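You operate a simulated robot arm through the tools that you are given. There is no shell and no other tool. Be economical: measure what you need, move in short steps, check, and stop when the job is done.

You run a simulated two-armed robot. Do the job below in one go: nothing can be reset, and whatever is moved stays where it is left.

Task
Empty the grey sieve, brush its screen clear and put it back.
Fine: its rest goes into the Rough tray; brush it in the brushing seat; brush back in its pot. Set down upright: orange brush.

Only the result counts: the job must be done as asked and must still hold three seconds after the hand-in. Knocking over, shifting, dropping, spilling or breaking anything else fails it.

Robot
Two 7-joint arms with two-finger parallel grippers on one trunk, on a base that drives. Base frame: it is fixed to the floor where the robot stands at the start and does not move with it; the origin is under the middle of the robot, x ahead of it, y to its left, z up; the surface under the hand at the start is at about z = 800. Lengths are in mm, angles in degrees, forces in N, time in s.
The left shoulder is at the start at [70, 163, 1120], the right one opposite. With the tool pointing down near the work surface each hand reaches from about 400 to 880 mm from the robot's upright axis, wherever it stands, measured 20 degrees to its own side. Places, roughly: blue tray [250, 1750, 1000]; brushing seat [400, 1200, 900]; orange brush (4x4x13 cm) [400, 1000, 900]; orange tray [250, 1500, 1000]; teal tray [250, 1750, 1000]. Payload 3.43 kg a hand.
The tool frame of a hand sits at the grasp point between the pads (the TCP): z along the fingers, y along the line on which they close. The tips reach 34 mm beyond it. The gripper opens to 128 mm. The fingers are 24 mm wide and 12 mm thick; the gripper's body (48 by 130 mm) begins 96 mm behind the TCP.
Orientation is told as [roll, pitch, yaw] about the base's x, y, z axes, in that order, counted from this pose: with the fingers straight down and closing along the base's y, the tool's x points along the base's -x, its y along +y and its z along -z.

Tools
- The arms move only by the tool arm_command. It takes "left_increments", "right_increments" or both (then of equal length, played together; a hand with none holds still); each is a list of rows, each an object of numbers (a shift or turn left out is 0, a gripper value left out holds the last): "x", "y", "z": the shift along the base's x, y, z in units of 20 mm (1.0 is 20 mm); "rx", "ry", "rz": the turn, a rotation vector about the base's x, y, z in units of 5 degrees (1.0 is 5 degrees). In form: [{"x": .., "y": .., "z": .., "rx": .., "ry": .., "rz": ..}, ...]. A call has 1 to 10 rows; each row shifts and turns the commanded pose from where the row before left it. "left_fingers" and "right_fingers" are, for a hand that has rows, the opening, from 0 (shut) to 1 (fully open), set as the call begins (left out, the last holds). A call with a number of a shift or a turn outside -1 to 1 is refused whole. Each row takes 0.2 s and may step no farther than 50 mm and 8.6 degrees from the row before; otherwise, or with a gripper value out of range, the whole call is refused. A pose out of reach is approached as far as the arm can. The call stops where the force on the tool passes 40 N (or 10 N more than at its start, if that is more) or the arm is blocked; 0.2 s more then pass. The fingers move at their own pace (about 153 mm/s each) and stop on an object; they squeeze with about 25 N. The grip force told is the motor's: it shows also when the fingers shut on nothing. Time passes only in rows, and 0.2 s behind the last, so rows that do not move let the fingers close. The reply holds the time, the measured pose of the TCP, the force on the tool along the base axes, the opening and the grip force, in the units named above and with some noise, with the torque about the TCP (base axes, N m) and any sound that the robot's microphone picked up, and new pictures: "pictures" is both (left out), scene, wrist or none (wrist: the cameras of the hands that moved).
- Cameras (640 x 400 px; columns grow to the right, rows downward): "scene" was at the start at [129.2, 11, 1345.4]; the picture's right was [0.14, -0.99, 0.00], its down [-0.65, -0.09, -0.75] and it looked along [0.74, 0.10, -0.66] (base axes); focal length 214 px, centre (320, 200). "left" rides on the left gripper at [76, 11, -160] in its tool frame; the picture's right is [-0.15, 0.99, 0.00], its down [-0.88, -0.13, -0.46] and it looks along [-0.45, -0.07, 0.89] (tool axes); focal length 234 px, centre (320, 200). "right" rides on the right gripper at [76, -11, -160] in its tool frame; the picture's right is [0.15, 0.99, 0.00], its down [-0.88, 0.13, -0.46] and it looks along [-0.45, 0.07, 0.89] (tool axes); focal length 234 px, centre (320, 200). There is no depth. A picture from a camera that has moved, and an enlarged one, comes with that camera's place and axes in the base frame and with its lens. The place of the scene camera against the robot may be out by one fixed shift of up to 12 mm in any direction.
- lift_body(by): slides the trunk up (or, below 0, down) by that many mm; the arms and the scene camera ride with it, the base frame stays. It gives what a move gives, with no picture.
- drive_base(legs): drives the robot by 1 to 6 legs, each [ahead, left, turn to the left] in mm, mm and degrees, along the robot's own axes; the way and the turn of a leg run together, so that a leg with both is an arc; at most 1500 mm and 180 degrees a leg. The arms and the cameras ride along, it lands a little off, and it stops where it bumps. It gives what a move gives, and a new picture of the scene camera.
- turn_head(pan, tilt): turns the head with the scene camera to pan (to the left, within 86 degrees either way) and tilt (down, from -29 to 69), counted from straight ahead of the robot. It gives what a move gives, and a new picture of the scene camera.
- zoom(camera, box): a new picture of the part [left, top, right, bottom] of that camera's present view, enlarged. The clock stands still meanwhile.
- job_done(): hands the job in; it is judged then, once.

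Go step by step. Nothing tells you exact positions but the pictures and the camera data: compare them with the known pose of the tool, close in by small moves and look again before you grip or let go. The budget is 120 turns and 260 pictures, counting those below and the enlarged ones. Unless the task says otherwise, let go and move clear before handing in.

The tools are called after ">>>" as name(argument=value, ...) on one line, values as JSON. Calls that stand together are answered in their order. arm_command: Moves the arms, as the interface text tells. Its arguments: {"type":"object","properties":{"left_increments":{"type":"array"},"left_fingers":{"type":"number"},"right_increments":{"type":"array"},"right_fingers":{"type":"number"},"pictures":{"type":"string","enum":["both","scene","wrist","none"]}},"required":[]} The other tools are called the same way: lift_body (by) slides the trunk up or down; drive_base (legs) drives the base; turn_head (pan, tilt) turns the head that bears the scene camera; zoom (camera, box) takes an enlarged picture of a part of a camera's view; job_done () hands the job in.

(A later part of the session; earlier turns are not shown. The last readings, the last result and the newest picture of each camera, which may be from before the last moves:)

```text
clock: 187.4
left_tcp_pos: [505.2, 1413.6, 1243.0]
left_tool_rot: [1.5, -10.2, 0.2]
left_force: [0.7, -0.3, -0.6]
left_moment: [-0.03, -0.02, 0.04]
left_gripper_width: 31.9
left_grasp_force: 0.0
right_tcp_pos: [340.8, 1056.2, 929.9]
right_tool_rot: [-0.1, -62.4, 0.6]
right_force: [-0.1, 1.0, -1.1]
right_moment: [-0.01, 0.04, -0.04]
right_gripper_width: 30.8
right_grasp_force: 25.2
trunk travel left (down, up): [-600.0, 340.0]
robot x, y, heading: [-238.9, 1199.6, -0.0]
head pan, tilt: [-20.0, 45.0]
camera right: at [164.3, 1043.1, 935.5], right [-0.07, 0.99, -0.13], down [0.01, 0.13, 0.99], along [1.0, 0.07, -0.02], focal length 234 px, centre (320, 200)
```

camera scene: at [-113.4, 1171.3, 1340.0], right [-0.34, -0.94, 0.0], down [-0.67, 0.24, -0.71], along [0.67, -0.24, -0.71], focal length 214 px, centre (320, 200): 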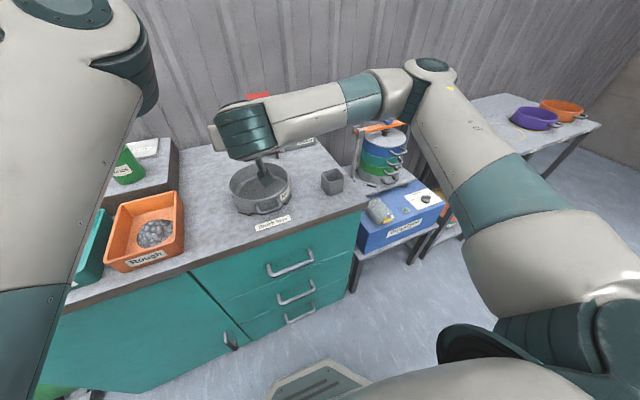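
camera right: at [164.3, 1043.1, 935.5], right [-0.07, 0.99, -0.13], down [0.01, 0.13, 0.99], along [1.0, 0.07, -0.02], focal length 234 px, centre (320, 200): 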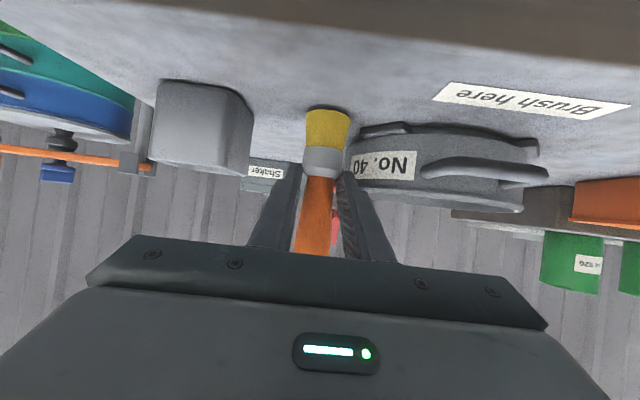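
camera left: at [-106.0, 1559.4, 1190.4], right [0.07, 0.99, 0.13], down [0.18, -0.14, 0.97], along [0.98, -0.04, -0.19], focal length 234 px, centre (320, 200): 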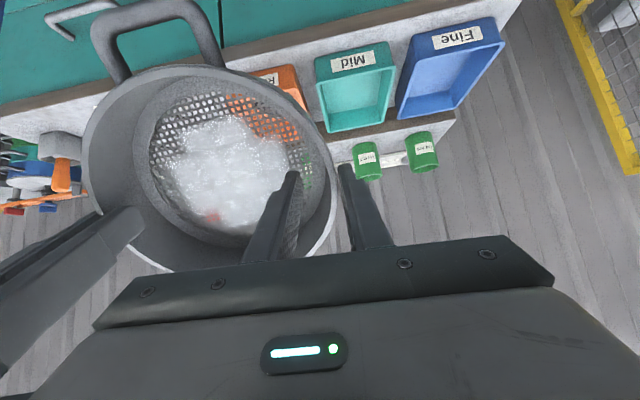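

>>> arm_command(right_increments=[{"z": -0.1}, {"z": -0.1}, {}], pictures="none")

>>> arm_command(right_increments=[{"z": -0.1}, {"z": -0.1}, {}], pictures="none")

>>> arm_command(right_increments=[{"z": -0.08}, {"z": -0.08}, {}], pictures="none")

```text
clock: 188.2
left_tcp_pos: [506.0, 1413.7, 1243.6]
left_tool_rot: [1.5, -10.3, 0.2]
left_force: [-0.3, 0.6, -0.5]
left_moment: [-0.01, -0.01, -0.02]
left_gripper_width: 32.0
left_grasp_force: 0.1
right_tcp_pos: [340.5, 1054.7, 925.4]
right_tool_rot: [0.0, -62.3, 0.4]
right_force: [-1.0, -0.1, -1.3]
right_moment: [-0.02, 0.02, 0.02]
right_gripper_width: 30.9
right_grasp_force: 25.2
trunk travel left (down, up): [-600.0, 340.0]
robot x, y, heading: [-235.7, 1201.8, 0.2]
head pan, tilt: [-20.0, 45.0]
```

```text
clock: 189.0
left_tcp_pos: [504.0, 1413.7, 1244.1]
left_tool_rot: [1.5, -10.4, 0.0]
left_force: [-0.1, 0.1, -0.2]
left_moment: [-0.01, 0.01, -0.04]
left_gripper_width: 31.8
left_grasp_force: 0.1
right_tcp_pos: [339.7, 1055.3, 924.0]
right_tool_rot: [0.1, -62.6, 0.3]
right_force: [2.9, -2.3, 18.5]
right_moment: [-0.13, -0.17, -0.03]
right_gripper_width: 31.1
right_grasp_force: 25.1
trunk travel left (down, up): [-600.0, 340.0]
robot x, y, heading: [-236.0, 1201.7, 0.2]
head pan, tilt: [-20.0, 45.0]
```

```text
clock: 189.8
left_tcp_pos: [504.7, 1414.7, 1244.9]
left_tool_rot: [1.6, -10.3, 0.3]
left_force: [0.1, 0.0, -0.4]
left_moment: [0.04, 0.01, 0.0]
left_gripper_width: 32.0
left_grasp_force: 0.0
right_tcp_pos: [341.7, 1056.9, 919.3]
right_tool_rot: [0.0, -62.5, 0.6]
right_force: [5.2, -0.8, 16.1]
right_moment: [-0.16, -0.28, -0.01]
right_gripper_width: 31.2
right_grasp_force: 25.2
trunk travel left (down, up): [-600.0, 340.0]
robot x, y, heading: [-235.8, 1198.0, -0.0]
head pan, tilt: [-20.0, 45.0]
```

The brush stands on the bench. I release, retreat and look.

>>> arm_command(right_increments=[{"z": 0.1}, {}, {}], right_fingers=0.45, pictures="none")

>>> arm_command(right_increments=[{"x": -0.8}, {"x": -1}, {"x": -1}, {"x": -1, "z": 0.5}], pictures="wrist")

```text
clock: 190.6
left_tcp_pos: [504.2, 1413.2, 1241.8]
left_tool_rot: [1.5, -10.3, 0.1]
left_force: [0.2, 0.4, 0.9]
left_moment: [0.0, -0.02, 0.01]
left_gripper_width: 31.9
left_grasp_force: 0.0
right_tcp_pos: [341.6, 1055.0, 919.6]
right_tool_rot: [0.0, -62.2, 0.5]
right_force: [-0.5, -0.2, -0.4]
right_moment: [0.05, 0.0, 0.0]
right_gripper_width: 57.5
right_grasp_force: 0.0
trunk travel left (down, up): [-600.0, 340.0]
robot x, y, heading: [-235.9, 1196.6, 0.4]
head pan, tilt: [-20.0, 45.0]
```

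```text
clock: 191.6
left_tcp_pos: [506.2, 1413.4, 1242.5]
left_tool_rot: [1.5, -10.2, 0.1]
left_force: [-0.5, -0.4, -0.4]
left_moment: [-0.01, -0.05, 0.0]
left_gripper_width: 32.2
left_grasp_force: 0.0
right_tcp_pos: [317.1, 1076.7, 911.9]
right_tool_rot: [-0.1, -62.4, 0.6]
right_force: [0.0, -0.3, -0.2]
right_moment: [-0.01, 0.02, 0.01]
right_gripper_width: 57.5
right_grasp_force: 0.3
right hand out of reach, approached as far as the arm can: row 2, 3, 4
trunk travel left (down, up): [-600.0, 340.0]
robot x, y, heading: [-235.2, 1199.5, 0.2]
head pan, tilt: [-20.0, 45.0]
camera right: at [139.8, 1064.0, 918.2], right [-0.07, 0.99, -0.13], down [0.01, 0.13, 0.99], along [1.0, 0.07, -0.02], focal length 234 px, centre (320, 200)
```

right: 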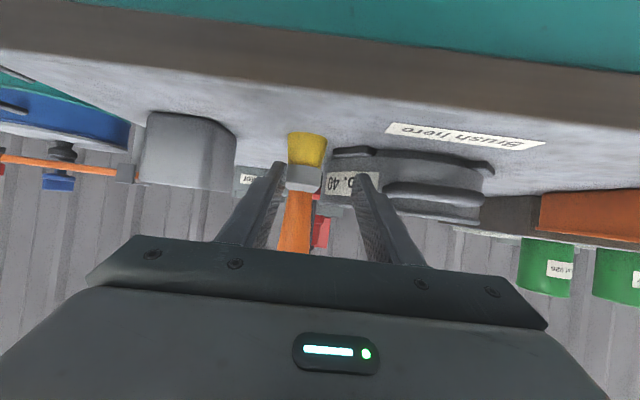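

The arm ran out of reach and drifted sideways. I undo that and instead back away with the base.

>>> arm_command(right_increments=[{"x": 0.9, "z": -0.2}, {"x": 0.9}, {"x": 0.9, "z": 0.2}, {}], pictures="wrist")

```text
clock: 192.6
left_tcp_pos: [505.3, 1413.7, 1244.0]
left_tool_rot: [1.5, -10.4, 0.3]
left_force: [-0.6, 0.8, 0.8]
left_moment: [0.01, 0.03, 0.02]
left_gripper_width: 31.9
left_grasp_force: 0.1
right_tcp_pos: [371.3, 1077.5, 911.4]
right_tool_rot: [0.0, -62.3, 0.5]
right_force: [0.1, 0.6, 0.1]
right_moment: [0.0, 0.0, 0.01]
right_gripper_width: 57.5
right_grasp_force: 0.1
trunk travel left (down, up): [-600.0, 340.0]
robot x, y, heading: [-235.4, 1196.6, 0.1]
head pan, tilt: [-20.0, 45.0]
camera right: at [193.7, 1064.0, 917.7], right [-0.08, 0.99, -0.13], down [0.0, 0.13, 0.99], along [1.0, 0.07, -0.01], focal length 234 px, centre (320, 200)
```

right: 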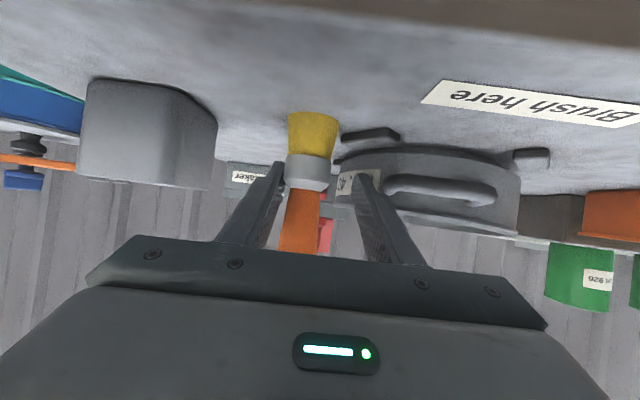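

>>> arm_command(right_increments=[{"y": -0.35}, {"y": -0.35}, {}], pictures="none")

>>> drive_base(legs=[[-160, 0, 0]])

>>> zoom(camera="right", box=[0, 0, 640, 400])

>>> zoom(camera="scene", box=[230, 80, 370, 200])

```text
clock: 193.4
left_tcp_pos: [505.6, 1415.3, 1244.7]
left_tool_rot: [1.5, -10.3, 0.0]
left_force: [-0.1, -0.1, -0.2]
left_moment: [0.03, 0.04, -0.01]
left_gripper_width: 32.1
left_grasp_force: 0.1
right_tcp_pos: [371.4, 1063.7, 911.3]
right_tool_rot: [-0.1, -62.3, 0.3]
right_force: [-0.5, -0.1, -0.3]
right_moment: [0.01, 0.0, -0.04]
right_gripper_width: 57.8
right_grasp_force: 0.0
trunk travel left (down, up): [-600.0, 340.0]
robot x, y, heading: [-236.0, 1196.9, 0.4]
head pan, tilt: [-20.0, 45.0]
```

```text
clock: 194.9
left_tcp_pos: [345.1, 1412.0, 1243.5]
left_tool_rot: [1.5, -10.3, 0.1]
left_force: [-0.4, 0.4, -0.1]
left_moment: [0.0, -0.01, -0.02]
left_gripper_width: 32.1
left_grasp_force: 0.2
right_tcp_pos: [210.5, 1061.4, 910.5]
right_tool_rot: [-0.1, -62.3, 0.3]
right_force: [-0.5, 0.1, -0.1]
right_moment: [-0.03, -0.01, 0.02]
right_gripper_width: 57.5
right_grasp_force: 0.0
trunk travel left (down, up): [-600.0, 340.0]
robot x, y, heading: [-395.8, 1197.9, 0.0]
head pan, tilt: [-20.0, 45.0]
camera scene: at [-273.9, 1169.9, 1340.0], right [-0.34, -0.94, 0.0], down [-0.67, 0.24, -0.71], along [0.66, -0.24, -0.71], focal length 214 px, centre (320, 200)
```

scene: 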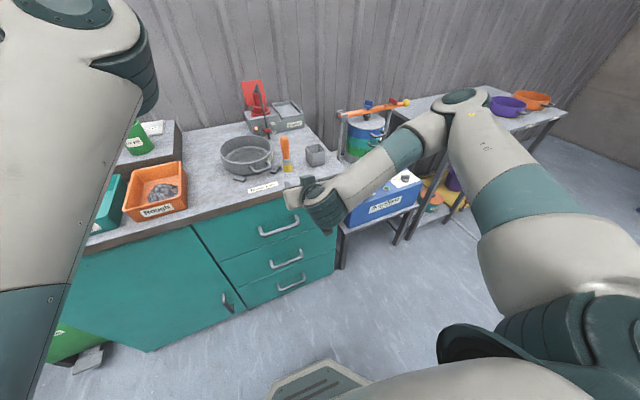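

```text
1.00 times, centred on (320, 200) of right (not enlarged: the box is as wide or as high as the picture)
camera zoom: at [34.0, 1049.1, 917.5], right [-0.07, 0.99, -0.13], down [0.01, 0.13, 0.99], along [1.0, 0.07, -0.01], focal length 234 px, centre (320, 200)
```

zoom: 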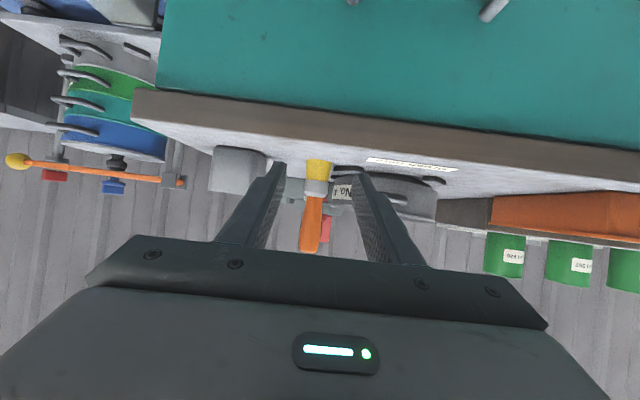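

```text
3.33 times, centred on (300, 140) of scene
camera zoom: at [-273.9, 1169.9, 1340.0], right [-0.34, -0.94, 0.0], down [-0.67, 0.24, -0.71], along [0.66, -0.24, -0.71], focal length 715 px, centre (387, 400)
```

zoom: 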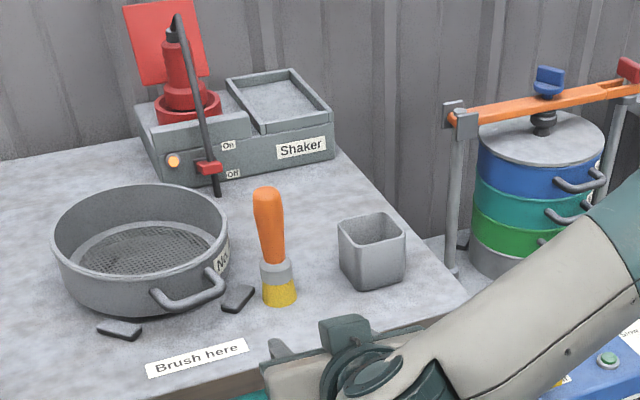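

The brush stands upright on the bench near [352, 1064] (the sieve was nudged but sits flat; it goes back to the table anyway). I raise the right hand and turn it fingers-down.

>>> arm_command(right_increments=[{"z": 1}, {"z": 1}, {"z": 1}, {"z": 1, "ry": 0.9}, {"z": 1, "ry": 0.95}, {"z": 1, "ry": 0.95}, {"z": 1, "ry": 0.95}, {"z": 1, "ry": 0.95}, {"ry": 0.95}, {"ry": 0.95}], pictures="none")

>>> arm_command(right_increments=[{"ry": 0.95, "x": 0.7}, {"ry": 0.95, "x": 0.7}, {"ry": 0.95, "x": 0.7}, {"ry": 0.95, "x": 0.7}, {"ry": 0.95, "x": 0.7}, {"ry": 1, "x": 0.7}, {"x": 1}, {"x": 1}], pictures="wrist")

```text
clock: 197.1
left_tcp_pos: [346.5, 1411.4, 1243.6]
left_tool_rot: [1.5, -10.3, 0.0]
left_force: [-0.3, 0.0, -0.3]
left_moment: [0.0, 0.0, 0.02]
left_gripper_width: 32.0
left_grasp_force: 0.1
right_tcp_pos: [211.0, 1061.5, 1071.4]
right_tool_rot: [0.0, -29.2, 0.3]
right_force: [-0.1, 0.2, 0.1]
right_moment: [0.03, 0.01, 0.02]
right_gripper_width: 57.8
right_grasp_force: 0.2
trunk travel left (down, up): [-600.0, 340.0]
robot x, y, heading: [-394.7, 1196.8, 0.0]
head pan, tilt: [-20.0, 45.0]
```

```text
clock: 198.9
left_tcp_pos: [346.1, 1413.2, 1244.3]
left_tool_rot: [1.5, -10.1, -0.1]
left_force: [0.2, -0.4, -0.1]
left_moment: [-0.01, -0.01, 0.03]
left_gripper_width: 32.1
left_grasp_force: 0.1
right_tcp_pos: [336.7, 1061.4, 1071.7]
right_tool_rot: [0.2, -0.5, 0.2]
right_force: [0.3, -0.3, -0.2]
right_moment: [0.01, 0.03, 0.0]
right_gripper_width: 57.6
right_grasp_force: 0.1
trunk travel left (down, up): [-600.0, 340.0]
robot x, y, heading: [-397.9, 1197.8, -0.0]
head pan, tilt: [-20.0, 45.0]
camera right: at [258.5, 1049.4, 1229.3], right [-0.15, 0.99, 0.0], down [0.88, 0.13, 0.46], along [0.46, 0.07, -0.89], focal length 234 px, centre (320, 200)
```

right: 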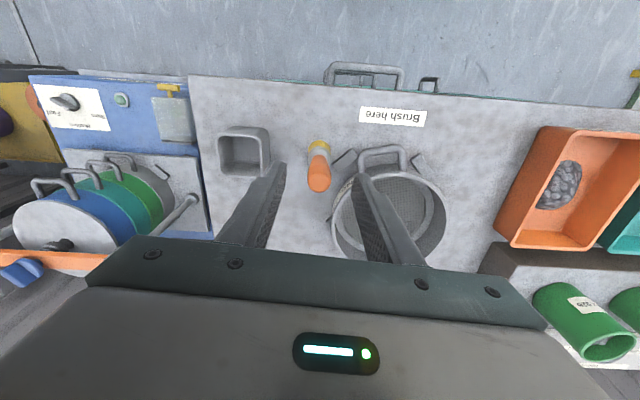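

>>> arm_command(right_increments=[{"x": 0.85, "y": 0.05}, {"z": -1}, {"z": -1}, {"z": -1}], pictures="none")

>>> zoom(camera="right", box=[200, 60, 440, 260])

```text
clock: 199.9
left_tcp_pos: [345.0, 1411.7, 1243.7]
left_tool_rot: [1.5, -10.2, 0.0]
left_force: [0.5, -0.7, -0.3]
left_moment: [0.0, -0.01, 0.0]
left_gripper_width: 31.7
left_grasp_force: 0.1
right_tcp_pos: [353.9, 1062.3, 1009.1]
right_tool_rot: [0.1, -0.4, 0.2]
right_force: [1.1, 0.4, 0.1]
right_moment: [0.0, 0.0, -0.01]
right_gripper_width: 57.6
right_grasp_force: 0.1
trunk travel left (down, up): [-600.0, 340.0]
robot x, y, heading: [-394.8, 1196.2, 0.2]
head pan, tilt: [-20.0, 45.0]
```

```text
2.00 times, centred on (320, 160) of right
camera zoom: at [276.3, 1050.1, 1167.8], right [-0.15, 0.99, 0.0], down [0.88, 0.13, 0.46], along [0.46, 0.07, -0.89], focal length 468 px, centre (320, 280)
```

zoom: 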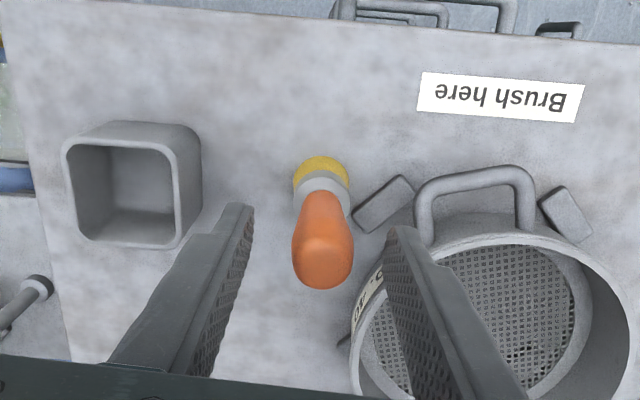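

>>> arm_command(right_increments=[{"z": -0.8, "x": 0.05}, {"z": -0.8}, {"z": -0.8}, {}], right_fingers=0.36, pictures="none")

>>> arm_command(right_increments=[{}, {}, {}, {"z": 0.5}, {"z": 1}, {"z": 1}, {"z": 1}], right_fingers=0, pictures="none")

>>> zoom(camera="scene", box=[230, 80, 370, 200])

```text
clock: 200.9
left_tcp_pos: [345.3, 1412.1, 1244.5]
left_tool_rot: [1.6, -10.2, 0.0]
left_force: [0.0, 0.0, 0.2]
left_moment: [-0.01, 0.01, 0.01]
left_gripper_width: 32.1
left_grasp_force: 0.0
right_tcp_pos: [353.4, 1062.6, 962.6]
right_tool_rot: [0.2, -0.5, 0.3]
right_force: [-0.5, 0.1, -0.2]
right_moment: [0.01, 0.02, 0.01]
right_gripper_width: 45.9
right_grasp_force: 0.0
trunk travel left (down, up): [-600.0, 340.0]
robot x, y, heading: [-396.5, 1200.5, 0.1]
head pan, tilt: [-20.0, 45.0]
```

```text
clock: 202.5
left_tcp_pos: [344.9, 1412.0, 1243.8]
left_tool_rot: [1.5, -10.3, 0.0]
left_force: [-0.7, -0.4, 0.0]
left_moment: [-0.03, -0.03, -0.05]
left_gripper_width: 32.0
left_grasp_force: 0.1
right_tcp_pos: [354.5, 1063.1, 1033.0]
right_tool_rot: [0.1, -0.5, 0.3]
right_force: [0.0, 0.3, -0.8]
right_moment: [-0.01, 0.02, -0.01]
right_gripper_width: 26.5
right_grasp_force: 25.2
trunk travel left (down, up): [-600.0, 340.0]
robot x, y, heading: [-397.8, 1200.0, 0.2]
head pan, tilt: [-20.0, 45.0]
```

```text
3.33 times, centred on (300, 140) of scene
camera zoom: at [-274.1, 1170.3, 1340.1], right [-0.34, -0.94, 0.0], down [-0.66, 0.24, -0.71], along [0.66, -0.24, -0.71], focal length 715 px, centre (387, 400)
```

zoom: 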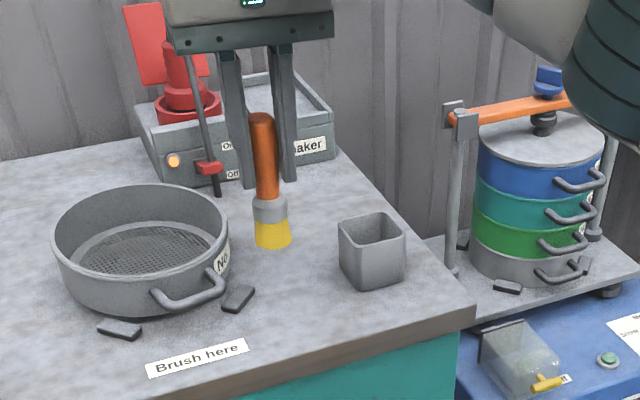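

Solid grip now. I carry the brush to the pot.

>>> arm_command(right_increments=[{"z": 1}, {"z": 0.3, "y": -0.8}, {"y": -1}, {"y": -1}, {"y": -1}, {"y": -1}, {"y": -0.5, "x": 0.3}, {}], pictures="none")

>>> zoom(camera="right", box=[200, 60, 440, 260])

>>> zoom(camera="scene", box=[270, 90, 370, 190])

```text
clock: 204.3
left_tcp_pos: [346.8, 1412.6, 1243.3]
left_tool_rot: [1.5, -10.3, 0.1]
left_force: [-0.2, 0.2, -0.2]
left_moment: [0.01, 0.02, 0.01]
left_gripper_width: 32.1
left_grasp_force: 0.1
right_tcp_pos: [359.8, 955.8, 1058.9]
right_tool_rot: [0.2, -0.5, 0.1]
right_force: [-0.7, 0.1, -1.5]
right_moment: [0.0, 0.01, 0.0]
right_gripper_width: 26.6
right_grasp_force: 25.2
trunk travel left (down, up): [-600.0, 340.0]
robot x, y, heading: [-396.5, 1200.9, 0.0]
head pan, tilt: [-20.0, 45.0]
```

```text
2.00 times, centred on (320, 160) of right
camera zoom: at [281.4, 943.5, 1217.0], right [-0.15, 0.99, 0.0], down [0.88, 0.13, 0.46], along [0.46, 0.07, -0.89], focal length 468 px, centre (320, 280)
```

zoom: 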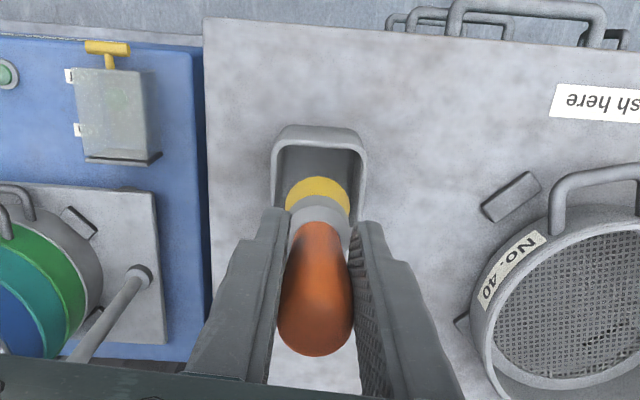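

```text
4.00 times, centred on (320, 140) of scene
camera zoom: at [-273.7, 1169.8, 1340.0], right [-0.34, -0.94, 0.0], down [-0.67, 0.24, -0.71], along [0.66, -0.24, -0.71], focal length 858 px, centre (320, 440)
```

zoom: 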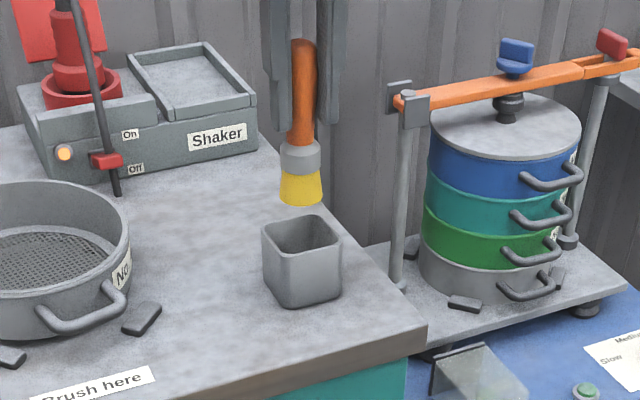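

>>> arm_command(right_increments=[{"x": 0.08, "z": -0.6}, {"z": -0.6}, {"z": -0.6}, {"z": -0.6}, {"z": -0.6}, {"z": -0.5}], pictures="none")

>>> zoom(camera="scene", box=[270, 90, 370, 190])

```text
clock: 205.7
left_tcp_pos: [345.4, 1412.0, 1242.7]
left_tool_rot: [1.5, -10.3, 0.0]
left_force: [0.7, -0.3, -0.6]
left_moment: [0.01, -0.04, 0.03]
left_gripper_width: 31.8
left_grasp_force: 0.0
right_tcp_pos: [361.1, 956.9, 988.8]
right_tool_rot: [0.2, -0.4, 0.0]
right_force: [0.5, -0.4, -1.1]
right_moment: [0.0, 0.01, 0.0]
right_gripper_width: 26.5
right_grasp_force: 24.8
trunk travel left (down, up): [-600.0, 340.0]
robot x, y, heading: [-397.3, 1196.6, 0.3]
head pan, tilt: [-20.0, 45.0]
```

```text
4.00 times, centred on (320, 140) of scene
camera zoom: at [-273.3, 1169.8, 1340.0], right [-0.34, -0.94, 0.0], down [-0.67, 0.24, -0.71], along [0.66, -0.24, -0.71], focal length 858 px, centre (320, 440)
```

zoom: 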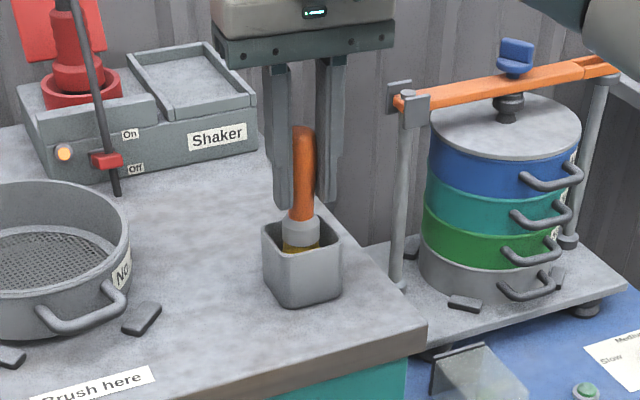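

The brush is entering the pot. I lower gently until it touches the floor.

>>> arm_command(right_increments=[{"z": -0.25}, {"z": -0.2}, {"z": -0.1}, {}], pictures="none")

>>> arm_command(right_increments=[{"z": -0.1}, {"z": -0.1}, {}], pictures="none")

```text
clock: 206.7
left_tcp_pos: [346.2, 1410.4, 1243.4]
left_tool_rot: [1.4, -10.3, -0.1]
left_force: [0.3, -0.3, -0.1]
left_moment: [0.03, 0.0, -0.01]
left_gripper_width: 31.9
left_grasp_force: 0.1
right_tcp_pos: [360.5, 956.9, 978.5]
right_tool_rot: [0.2, -0.5, 0.3]
right_force: [0.1, 0.1, -1.9]
right_moment: [-0.01, 0.04, 0.0]
right_gripper_width: 26.2
right_grasp_force: 24.8
trunk travel left (down, up): [-600.0, 340.0]
robot x, y, heading: [-394.0, 1199.0, 0.1]
head pan, tilt: [-20.0, 45.0]
```

```text
clock: 207.5
left_tcp_pos: [346.0, 1412.4, 1243.6]
left_tool_rot: [1.5, -10.3, 0.0]
left_force: [-0.4, -0.7, 1.4]
left_moment: [-0.02, 0.06, 0.04]
left_gripper_width: 32.3
left_grasp_force: 0.0
right_tcp_pos: [360.8, 957.7, 976.2]
right_tool_rot: [0.1, -0.5, 0.2]
right_force: [0.0, -0.8, -1.5]
right_moment: [-0.02, 0.01, 0.01]
right_gripper_width: 26.5
right_grasp_force: 24.5
trunk travel left (down, up): [-600.0, 340.0]
robot x, y, heading: [-398.5, 1197.8, 0.2]
head pan, tilt: [-20.0, 45.0]
```

>>> arm_command(right_increments=[{"z": -0.12}, {"z": -0.1}, {}], pictures="none")

>>> arm_command(right_increments=[{"z": -0.1}, {"z": -0.06}, {}], pictures="none")

```text
clock: 208.3
left_tcp_pos: [345.6, 1412.2, 1242.3]
left_tool_rot: [1.4, -10.3, 0.0]
left_force: [0.1, -1.0, 0.2]
left_moment: [-0.03, 0.04, -0.02]
left_gripper_width: 31.9
left_grasp_force: 0.1
right_tcp_pos: [361.0, 955.6, 968.6]
right_tool_rot: [0.2, -0.5, 0.2]
right_force: [-0.6, 0.0, -1.8]
right_moment: [0.01, 0.0, 0.01]
right_gripper_width: 26.3
right_grasp_force: 25.2
trunk travel left (down, up): [-600.0, 340.0]
robot x, y, heading: [-396.2, 1200.1, 0.2]
head pan, tilt: [-20.0, 45.0]
```

```text
clock: 209.1
left_tcp_pos: [346.6, 1412.8, 1243.2]
left_tool_rot: [1.5, -10.4, 0.0]
left_force: [0.5, 0.4, -0.6]
left_moment: [0.02, -0.02, -0.01]
left_gripper_width: 32.0
left_grasp_force: 0.0
right_tcp_pos: [361.2, 956.6, 965.5]
right_tool_rot: [0.2, -0.6, 0.3]
right_force: [0.0, 0.1, -0.8]
right_moment: [-0.01, 0.02, 0.0]
right_gripper_width: 26.2
right_grasp_force: 24.2
trunk travel left (down, up): [-600.0, 340.0]
robot x, y, heading: [-396.1, 1198.6, 0.1]
head pan, tilt: [-20.0, 45.0]
```

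>>> arm_command(right_increments=[{"z": -0.08}, {"z": -0.05}, {}], pictures="none")

>>> zoom(camera="scene", box=[270, 90, 370, 190])

```text
clock: 209.9
left_tcp_pos: [344.7, 1413.2, 1243.9]
left_tool_rot: [1.5, -10.3, 0.0]
left_force: [-0.8, -0.8, -0.8]
left_moment: [0.01, 0.04, -0.01]
left_gripper_width: 32.1
left_grasp_force: 0.1
right_tcp_pos: [360.6, 958.4, 966.0]
right_tool_rot: [0.3, -0.7, 0.1]
right_force: [2.5, -1.6, 11.2]
right_moment: [-0.1, -0.28, -0.03]
right_gripper_width: 26.2
right_grasp_force: 25.4
trunk travel left (down, up): [-600.0, 340.0]
robot x, y, heading: [-394.9, 1198.1, 0.2]
head pan, tilt: [-20.0, 45.0]
```

```text
4.00 times, centred on (320, 140) of scene
camera zoom: at [-274.8, 1170.3, 1340.3], right [-0.34, -0.94, 0.0], down [-0.66, 0.24, -0.71], along [0.67, -0.24, -0.71], focal length 858 px, centre (320, 440)
```

zoom: 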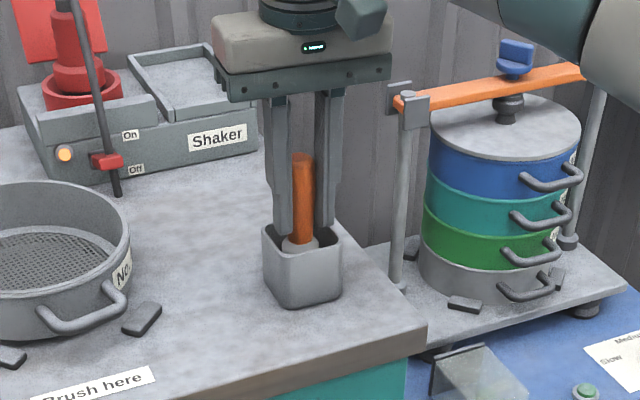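

Brush is down in the pot. I release it and rise straight up.

>>> arm_command(right_increments=[{"z": 0.05}, {}, {"z": 0.3}, {"z": 1}, {"z": 1}, {"z": 1}, {"z": 1}], right_fingers=0.35, pictures="none")

>>> zoom(camera="scene", box=[210, 80, 370, 200])

>>> zoom(camera="right", box=[0, 0, 640, 400])

```text
clock: 211.5
left_tcp_pos: [345.0, 1412.6, 1244.2]
left_tool_rot: [1.5, -10.3, 0.0]
left_force: [-0.1, -0.6, 0.1]
left_moment: [-0.01, 0.0, -0.01]
left_gripper_width: 32.0
left_grasp_force: 0.1
right_tcp_pos: [361.2, 958.4, 1052.0]
right_tool_rot: [0.2, -0.6, 0.2]
right_force: [0.4, 0.3, 0.9]
right_moment: [0.02, 0.0, -0.01]
right_gripper_width: 44.9
right_grasp_force: 0.0
trunk travel left (down, up): [-600.0, 340.0]
robot x, y, heading: [-390.5, 1201.1, 0.1]
head pan, tilt: [-20.0, 45.0]
```

```text
3.33 times, centred on (290, 140) of scene
camera zoom: at [-274.3, 1170.4, 1340.1], right [-0.34, -0.94, 0.0], down [-0.66, 0.24, -0.71], along [0.66, -0.24, -0.71], focal length 715 px, centre (420, 400)
```

zoom: 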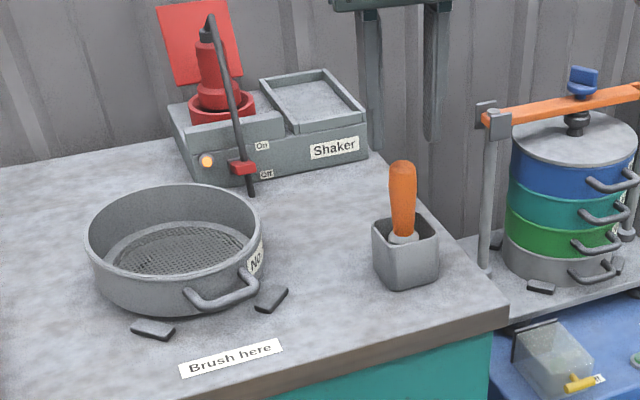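

```text
1.00 times, centred on (320, 200) of right (not enlarged: the box is as wide or as high as the picture)
camera zoom: at [283.4, 946.0, 1209.9], right [-0.15, 0.99, 0.0], down [0.88, 0.13, 0.47], along [0.46, 0.07, -0.89], focal length 234 px, centre (320, 200)
```

zoom: 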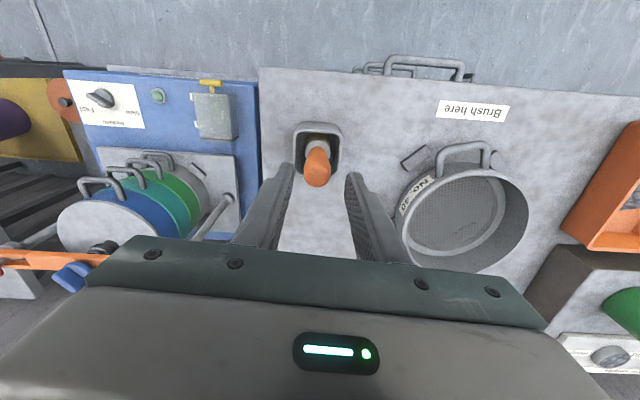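

The brush stands upright in its pot. Now the sieve (centre about [440, 1175]): I bring the right hand over to its right rim side and drive 100 mm closer for reach.

>>> arm_command(right_increments=[{"z": 1}, {"z": 1}, {"z": 1}, {"y": 1}, {"y": 1}, {"y": 1}, {"y": 1}, {"y": 1}, {"y": 1}, {"y": 0.6}], right_fingers=0.25, pictures="none")

>>> drive_base(legs=[[90, 0, 0]])

>>> zoom(camera="right", box=[200, 60, 520, 260])

```text
clock: 213.7
left_tcp_pos: [345.4, 1411.9, 1243.4]
left_tool_rot: [1.4, -10.3, 0.0]
left_force: [-0.5, 0.0, -0.3]
left_moment: [-0.02, 0.0, 0.02]
left_gripper_width: 31.8
left_grasp_force: 0.0
right_tcp_pos: [361.3, 1088.3, 1110.4]
right_tool_rot: [0.2, -0.4, 0.2]
right_force: [0.7, -0.2, 0.2]
right_moment: [-0.02, 0.02, 0.0]
right_gripper_width: 32.4
right_grasp_force: 0.1
trunk travel left (down, up): [-600.0, 340.0]
robot x, y, heading: [-397.5, 1194.2, -0.2]
head pan, tilt: [-20.0, 45.0]
```

```text
clock: 214.8
left_tcp_pos: [432.9, 1411.7, 1244.3]
left_tool_rot: [1.5, -10.3, 0.0]
left_force: [0.2, 0.0, 0.7]
left_moment: [-0.02, 0.01, 0.01]
left_gripper_width: 32.1
left_grasp_force: 0.1
right_tcp_pos: [449.7, 1087.8, 1111.4]
right_tool_rot: [0.1, -0.4, 0.2]
right_force: [0.5, -0.1, 0.0]
right_moment: [0.04, -0.02, 0.02]
right_gripper_width: 31.9
right_grasp_force: 0.1
trunk travel left (down, up): [-600.0, 340.0]
robot x, y, heading: [-309.9, 1196.0, 0.2]
head pan, tilt: [-20.0, 45.0]
camera scene: at [-185.9, 1170.0, 1340.1], right [-0.34, -0.94, 0.0], down [-0.66, 0.24, -0.71], along [0.66, -0.24, -0.71], focal length 214 px, centre (320, 200)
```

scene: 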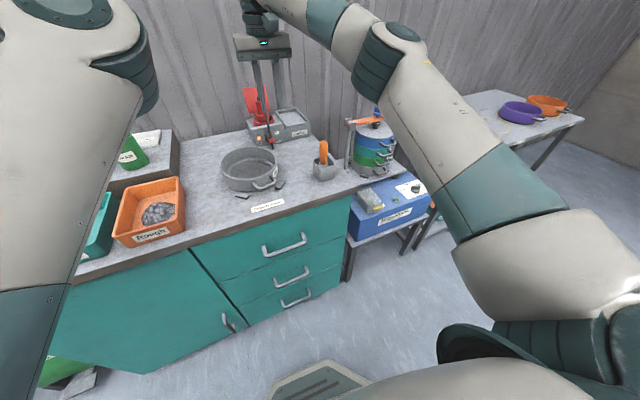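

```text
2.00 times, centred on (360, 160) of right
camera zoom: at [372.1, 1074.9, 1269.2], right [-0.15, 0.99, 0.0], down [0.88, 0.13, 0.46], along [0.46, 0.07, -0.89], focal length 468 px, centre (240, 280)
```

zoom: 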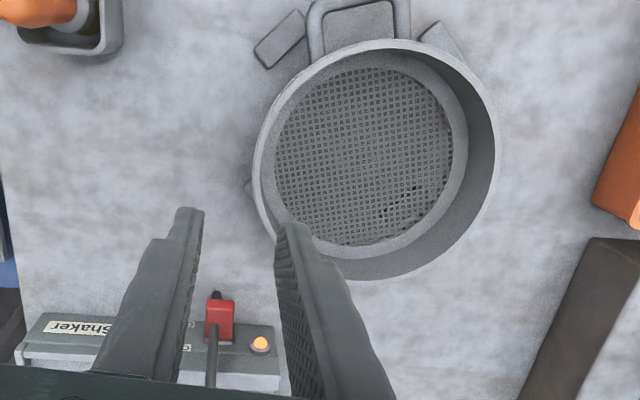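

>>> arm_command(right_increments=[{"x": -0.33, "y": 0.65}, {"z": -1}, {"z": -1}, {"z": -1}, {"z": -1}, {"z": -1}, {"z": -1}, {"z": -0.8}], pictures="none")

>>> zoom(camera="right", box=[200, 60, 520, 260])

```text
clock: 216.6
left_tcp_pos: [434.4, 1410.3, 1243.3]
left_tool_rot: [1.5, -10.2, 0.0]
left_force: [1.2, -0.7, -0.4]
left_moment: [-0.02, 0.04, 0.01]
left_gripper_width: 31.9
left_grasp_force: 0.1
right_tcp_pos: [443.8, 1100.5, 974.2]
right_tool_rot: [0.2, -0.6, 0.1]
right_force: [0.4, -0.4, -0.6]
right_moment: [0.01, 0.02, 0.02]
right_gripper_width: 32.1
right_grasp_force: 0.0
trunk travel left (down, up): [-600.0, 340.0]
robot x, y, heading: [-303.9, 1198.6, 0.2]
head pan, tilt: [-20.0, 45.0]
```

```text
2.00 times, centred on (360, 160) of right
camera zoom: at [365.9, 1088.8, 1132.3], right [-0.15, 0.99, 0.0], down [0.88, 0.13, 0.46], along [0.46, 0.07, -0.89], focal length 468 px, centre (240, 280)
```

zoom: 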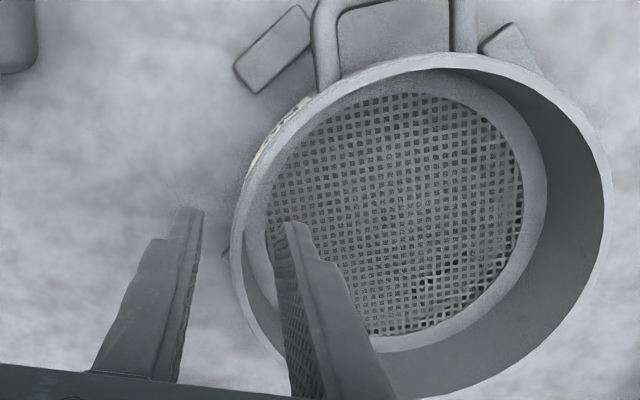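

>>> arm_command(right_increments=[{"z": -0.8}, {"z": -0.8}, {"z": -0.6}, {}], pictures="none")

>>> arm_command(right_increments=[{}, {}, {}, {"z": 0.3}, {"z": 0.5}, {"z": 0.8}, {"z": 1}], right_fingers=0, pictures="wrist")

>>> zoom(camera="scene", box=[200, 90, 330, 200])

```text
clock: 217.6
left_tcp_pos: [433.5, 1412.1, 1243.0]
left_tool_rot: [1.5, -10.3, 0.0]
left_force: [0.1, 0.5, 0.9]
left_moment: [0.02, 0.0, 0.04]
left_gripper_width: 32.0
left_grasp_force: 0.0
right_tcp_pos: [442.1, 1100.9, 930.1]
right_tool_rot: [0.1, -0.5, 0.2]
right_force: [0.5, -0.4, -0.1]
right_moment: [-0.02, -0.01, -0.01]
right_gripper_width: 31.9
right_grasp_force: 0.0
trunk travel left (down, up): [-600.0, 340.0]
robot x, y, heading: [-306.0, 1201.0, -0.0]
head pan, tilt: [-20.0, 45.0]
```

```text
clock: 219.2
left_tcp_pos: [433.1, 1412.5, 1242.7]
left_tool_rot: [1.4, -10.4, 0.0]
left_force: [0.9, 0.3, -0.1]
left_moment: [-0.01, 0.0, 0.03]
left_gripper_width: 32.1
left_grasp_force: 0.0
right_tcp_pos: [442.9, 1100.6, 982.7]
right_tool_rot: [0.3, -0.5, 0.1]
right_force: [-0.7, -0.4, -3.5]
right_moment: [-0.21, 0.0, 0.0]
right_gripper_width: 4.5
right_grasp_force: 24.8
trunk travel left (down, up): [-600.0, 340.0]
robot x, y, heading: [-310.9, 1197.7, -0.1]
head pan, tilt: [-20.0, 45.0]
camera right: at [365.5, 1088.7, 1141.0], right [-0.15, 0.99, 0.0], down [0.88, 0.13, 0.46], along [0.46, 0.07, -0.89], focal length 234 px, centre (320, 200)
```

right: 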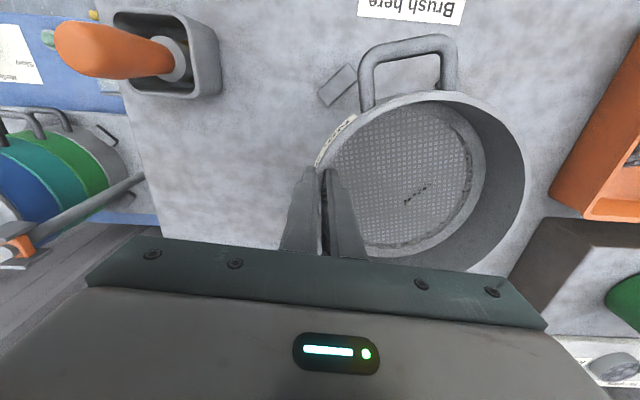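

```text
3.64 times, centred on (265, 145) of scene
camera zoom: at [-186.1, 1170.2, 1340.0], right [-0.34, -0.94, 0.0], down [-0.66, 0.24, -0.71], along [0.66, -0.24, -0.71], focal length 780 px, centre (520, 400)
```

zoom: 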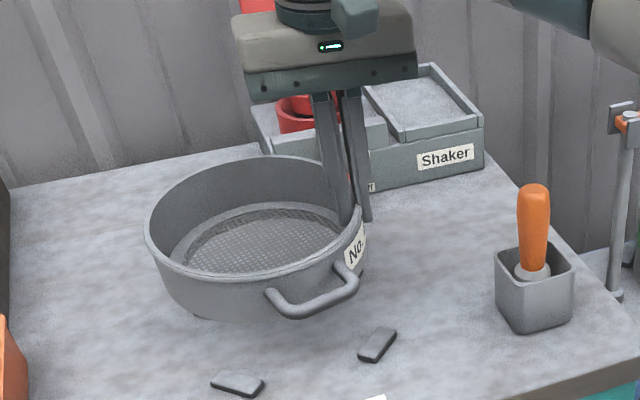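

The sieve is held firmly. I raise it, drive back, right and forward to its place on the table.

>>> arm_command(right_increments=[{"z": 1}, {"z": 1}, {"z": 1}, {"z": 1}, {"z": 1}], pictures="none")

>>> zoom(camera="right", box=[310, 70, 550, 270])

>>> drive_base(legs=[[-380, 0, 0], [0, -1240, 0]])

```text
clock: 220.4
left_tcp_pos: [433.8, 1411.4, 1243.2]
left_tool_rot: [1.5, -10.3, 0.0]
left_force: [-0.5, 0.0, -1.2]
left_moment: [0.01, -0.01, -0.01]
left_gripper_width: 32.0
left_grasp_force: 0.0
right_tcp_pos: [442.4, 1100.3, 1084.3]
right_tool_rot: [0.2, -0.6, 0.1]
right_force: [-1.4, 0.4, -3.1]
right_moment: [-0.27, 0.04, 0.02]
right_gripper_width: 4.4
right_grasp_force: 25.2
trunk travel left (down, up): [-600.0, 340.0]
robot x, y, heading: [-308.9, 1200.8, 0.2]
head pan, tilt: [-20.0, 45.0]
```

```text
2.00 times, centred on (430, 170) of right
camera zoom: at [364.6, 1087.4, 1241.9], right [-0.15, 0.99, 0.0], down [0.88, 0.13, 0.46], along [0.46, 0.07, -0.89], focal length 468 px, centre (100, 260)
```

zoom: 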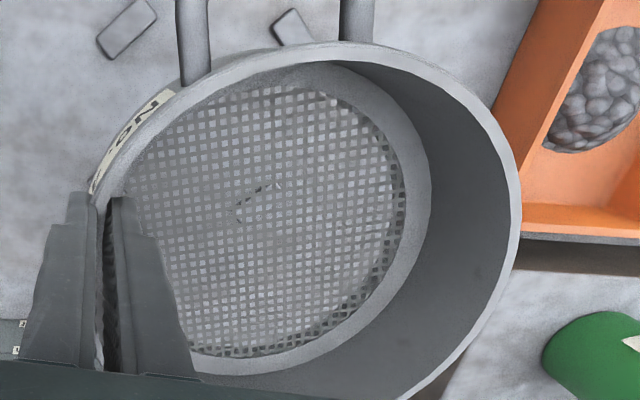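

```text
clock: 228.6
left_tcp_pos: [55.2, 176.1, 1243.7]
left_tool_rot: [1.5, -10.3, -0.7]
left_force: [0.5, 0.6, 0.4]
left_moment: [0.01, 0.0, -0.02]
left_gripper_width: 31.8
left_grasp_force: 0.0
right_tcp_pos: [60.7, -136.3, 1084.0]
right_tool_rot: [0.2, -0.5, -0.5]
right_force: [0.4, -0.8, -2.8]
right_moment: [-0.24, 0.04, -0.01]
right_gripper_width: 4.5
right_grasp_force: 24.6
trunk travel left (down, up): [-600.0, 340.0]
robot x, y, heading: [-687.6, -32.7, -0.6]
head pan, tilt: [-20.0, 45.0]
camera scene: at [-566.5, -59.2, 1340.0], right [-0.35, -0.94, 0.0], down [-0.66, 0.25, -0.71], along [0.66, -0.25, -0.71], focal length 214 px, centre (320, 200)
```

scene: 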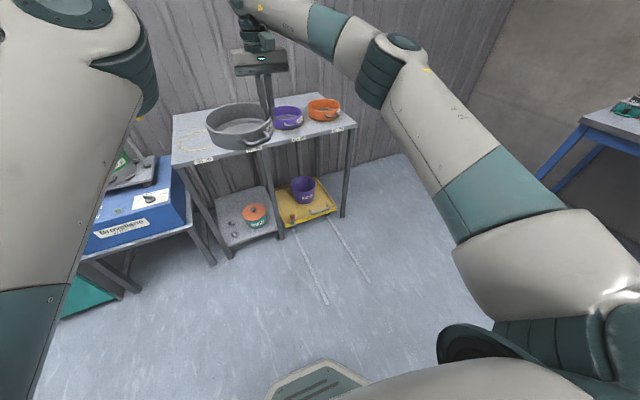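

>>> drive_base(legs=[[465, 0, 0.6]])

>>> turn_head(pan=0, tilt=45)

>>> arm_command(right_increments=[{"rz": -0.8}, {"rz": -0.8}, {"rz": -0.8}, {"rz": -0.8}], pictures="wrist")

>>> zoom(camera="scene", box=[240, 90, 420, 230])

```text
clock: 231.4
left_tcp_pos: [524.0, 177.3, 1243.9]
left_tool_rot: [1.5, -10.4, -0.2]
left_force: [-0.6, -0.3, -0.8]
left_moment: [0.02, 0.02, -0.01]
left_gripper_width: 32.1
left_grasp_force: 0.0
right_tcp_pos: [531.6, -133.5, 1084.4]
right_tool_rot: [0.2, -0.4, -0.1]
right_force: [0.4, -0.5, -2.8]
right_moment: [-0.24, 0.04, -0.01]
right_gripper_width: 4.3
right_grasp_force: 25.6
trunk travel left (down, up): [-600.0, 340.0]
robot x, y, heading: [-220.0, -30.7, -0.3]
head pan, tilt: [-20.0, 45.0]
camera scene: at [-96.9, -61.3, 1340.1], right [-0.35, -0.94, 0.0], down [-0.66, 0.24, -0.71], along [0.66, -0.24, -0.71], focal length 214 px, centre (320, 200)
```

scene: 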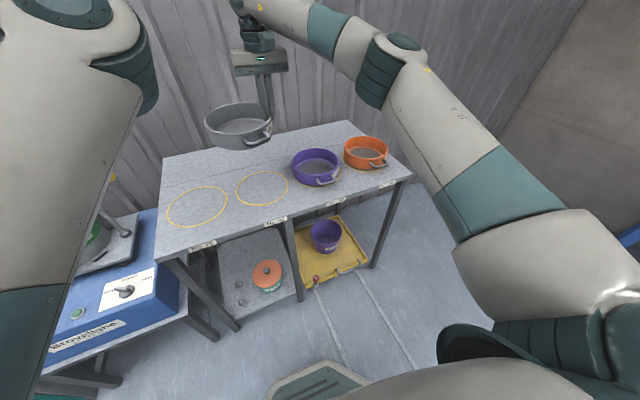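

```text
clock: 232.2
left_tcp_pos: [524.1, 177.7, 1243.4]
left_tool_rot: [1.4, -10.3, -0.2]
left_force: [-0.4, 0.5, 0.1]
left_moment: [0.02, -0.01, 0.03]
left_gripper_width: 32.1
left_grasp_force: 0.1
right_tcp_pos: [530.8, -135.3, 1083.1]
right_tool_rot: [0.2, -0.6, -0.1]
right_force: [-0.3, -0.3, -3.2]
right_moment: [-0.28, 0.04, 0.02]
right_gripper_width: 4.6
right_grasp_force: 25.1
trunk travel left (down, up): [-600.0, 340.0]
robot x, y, heading: [-220.2, -33.5, 0.0]
head pan, tilt: [0.0, 45.0]
camera scene: at [-92.0, -33.6, 1340.0], right [0.0, -1.0, 0.0], down [-0.71, 0.0, -0.71], along [0.71, 0.0, -0.71], focal length 214 px, centre (320, 200)
```

scene: 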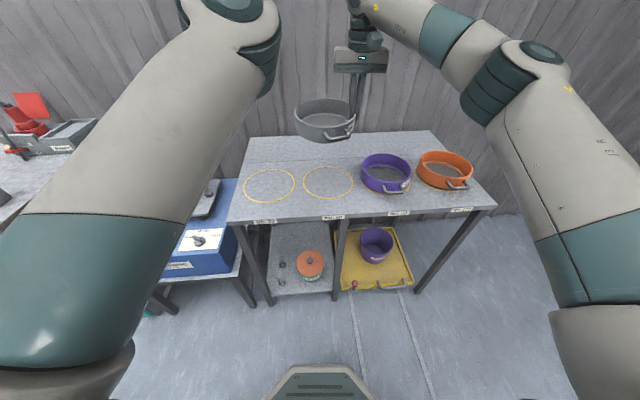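

```text
clock: 233.2
left_tcp_pos: [523.6, 177.1, 1244.1]
left_tool_rot: [1.5, -10.3, -0.1]
left_force: [0.5, 0.1, -0.9]
left_moment: [0.0, 0.02, -0.01]
left_gripper_width: 31.9
left_grasp_force: 0.0
right_tcp_pos: [530.9, -134.0, 1083.9]
right_tool_rot: [0.2, -0.6, -16.3]
right_force: [0.0, 0.6, -2.1]
right_moment: [-0.24, 0.07, 0.0]
right_gripper_width: 4.2
right_grasp_force: 25.1
trunk travel left (down, up): [-600.0, 340.0]
robot x, y, heading: [-218.1, -34.5, -0.5]
head pan, tilt: [0.0, 45.0]
camera right: at [453.0, -124.1, 1241.6], right [0.14, 0.99, 0.0], down [0.88, -0.12, 0.46], along [0.46, -0.06, -0.89], focal length 234 px, centre (320, 200)
```

right: 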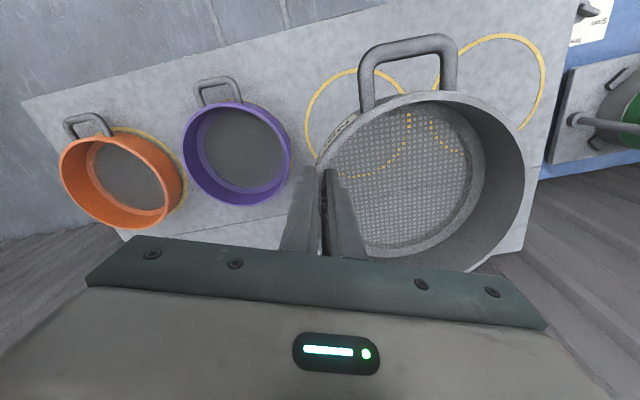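

```text
2.86 times, centred on (330, 160) of scene
camera zoom: at [-91.8, -33.6, 1340.0], right [0.0, -1.0, 0.0], down [-0.71, 0.0, -0.71], along [0.71, 0.0, -0.71], focal length 613 px, centre (291, 314)
```

zoom: 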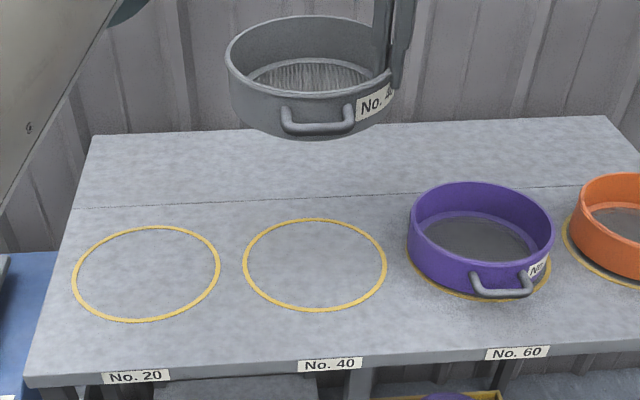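

The handle points straight toward me again. I shift to the No. 40 ring's centre and descend.

>>> arm_command(right_increments=[{"x": -0.35, "y": -0.3}, {"x": -0.35, "y": -0.28}, {"z": -1}, {"z": -1}, {"z": -1}, {"z": -1}, {"z": -1}, {"z": -1}, {"z": -1}, {"z": -1}], pictures="none")

>>> zoom(camera="scene", box=[270, 130, 390, 230])

>>> zoom(camera="right", box=[240, 20, 560, 260])

```text
clock: 235.4
left_tcp_pos: [524.0, 176.7, 1242.1]
left_tool_rot: [1.6, -10.2, -0.2]
left_force: [0.0, -0.4, -0.3]
left_moment: [-0.01, 0.01, 0.02]
left_gripper_width: 31.9
left_grasp_force: 0.1
right_tcp_pos: [517.0, -147.2, 922.2]
right_tool_rot: [0.1, -0.5, -16.1]
right_force: [-0.4, -0.1, -2.4]
right_moment: [-0.25, 0.08, 0.0]
right_gripper_width: 4.4
right_grasp_force: 25.6
trunk travel left (down, up): [-600.0, 340.0]
robot x, y, heading: [-215.5, -29.0, -0.2]
head pan, tilt: [0.0, 45.0]
```

```text
4.00 times, centred on (330, 180) of scene
camera zoom: at [-91.3, -33.7, 1340.0], right [0.0, -1.0, 0.0], down [-0.71, 0.0, -0.71], along [0.71, 0.0, -0.71], focal length 858 px, centre (280, 280)
```

zoom: 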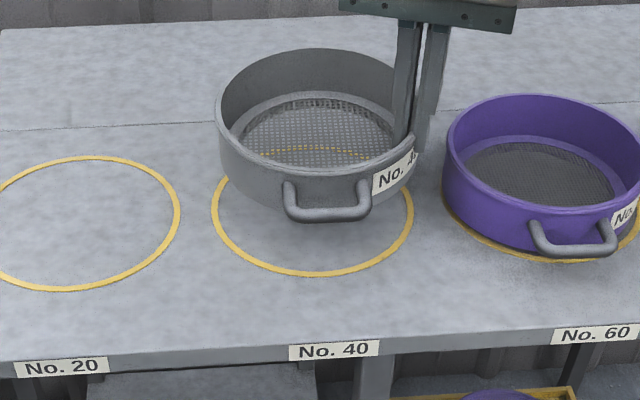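

```text
1.67 times, centred on (400, 140) of right
camera zoom: at [439.5, -137.1, 1081.2], right [0.13, 0.99, 0.0], down [0.88, -0.12, 0.46], along [0.46, -0.06, -0.89], focal length 390 px, centre (187, 300)
```

zoom: 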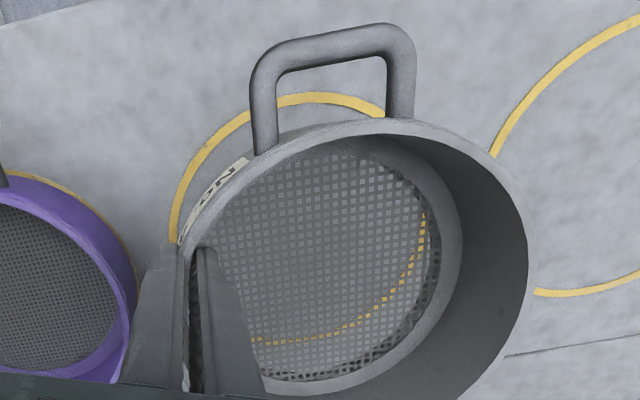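

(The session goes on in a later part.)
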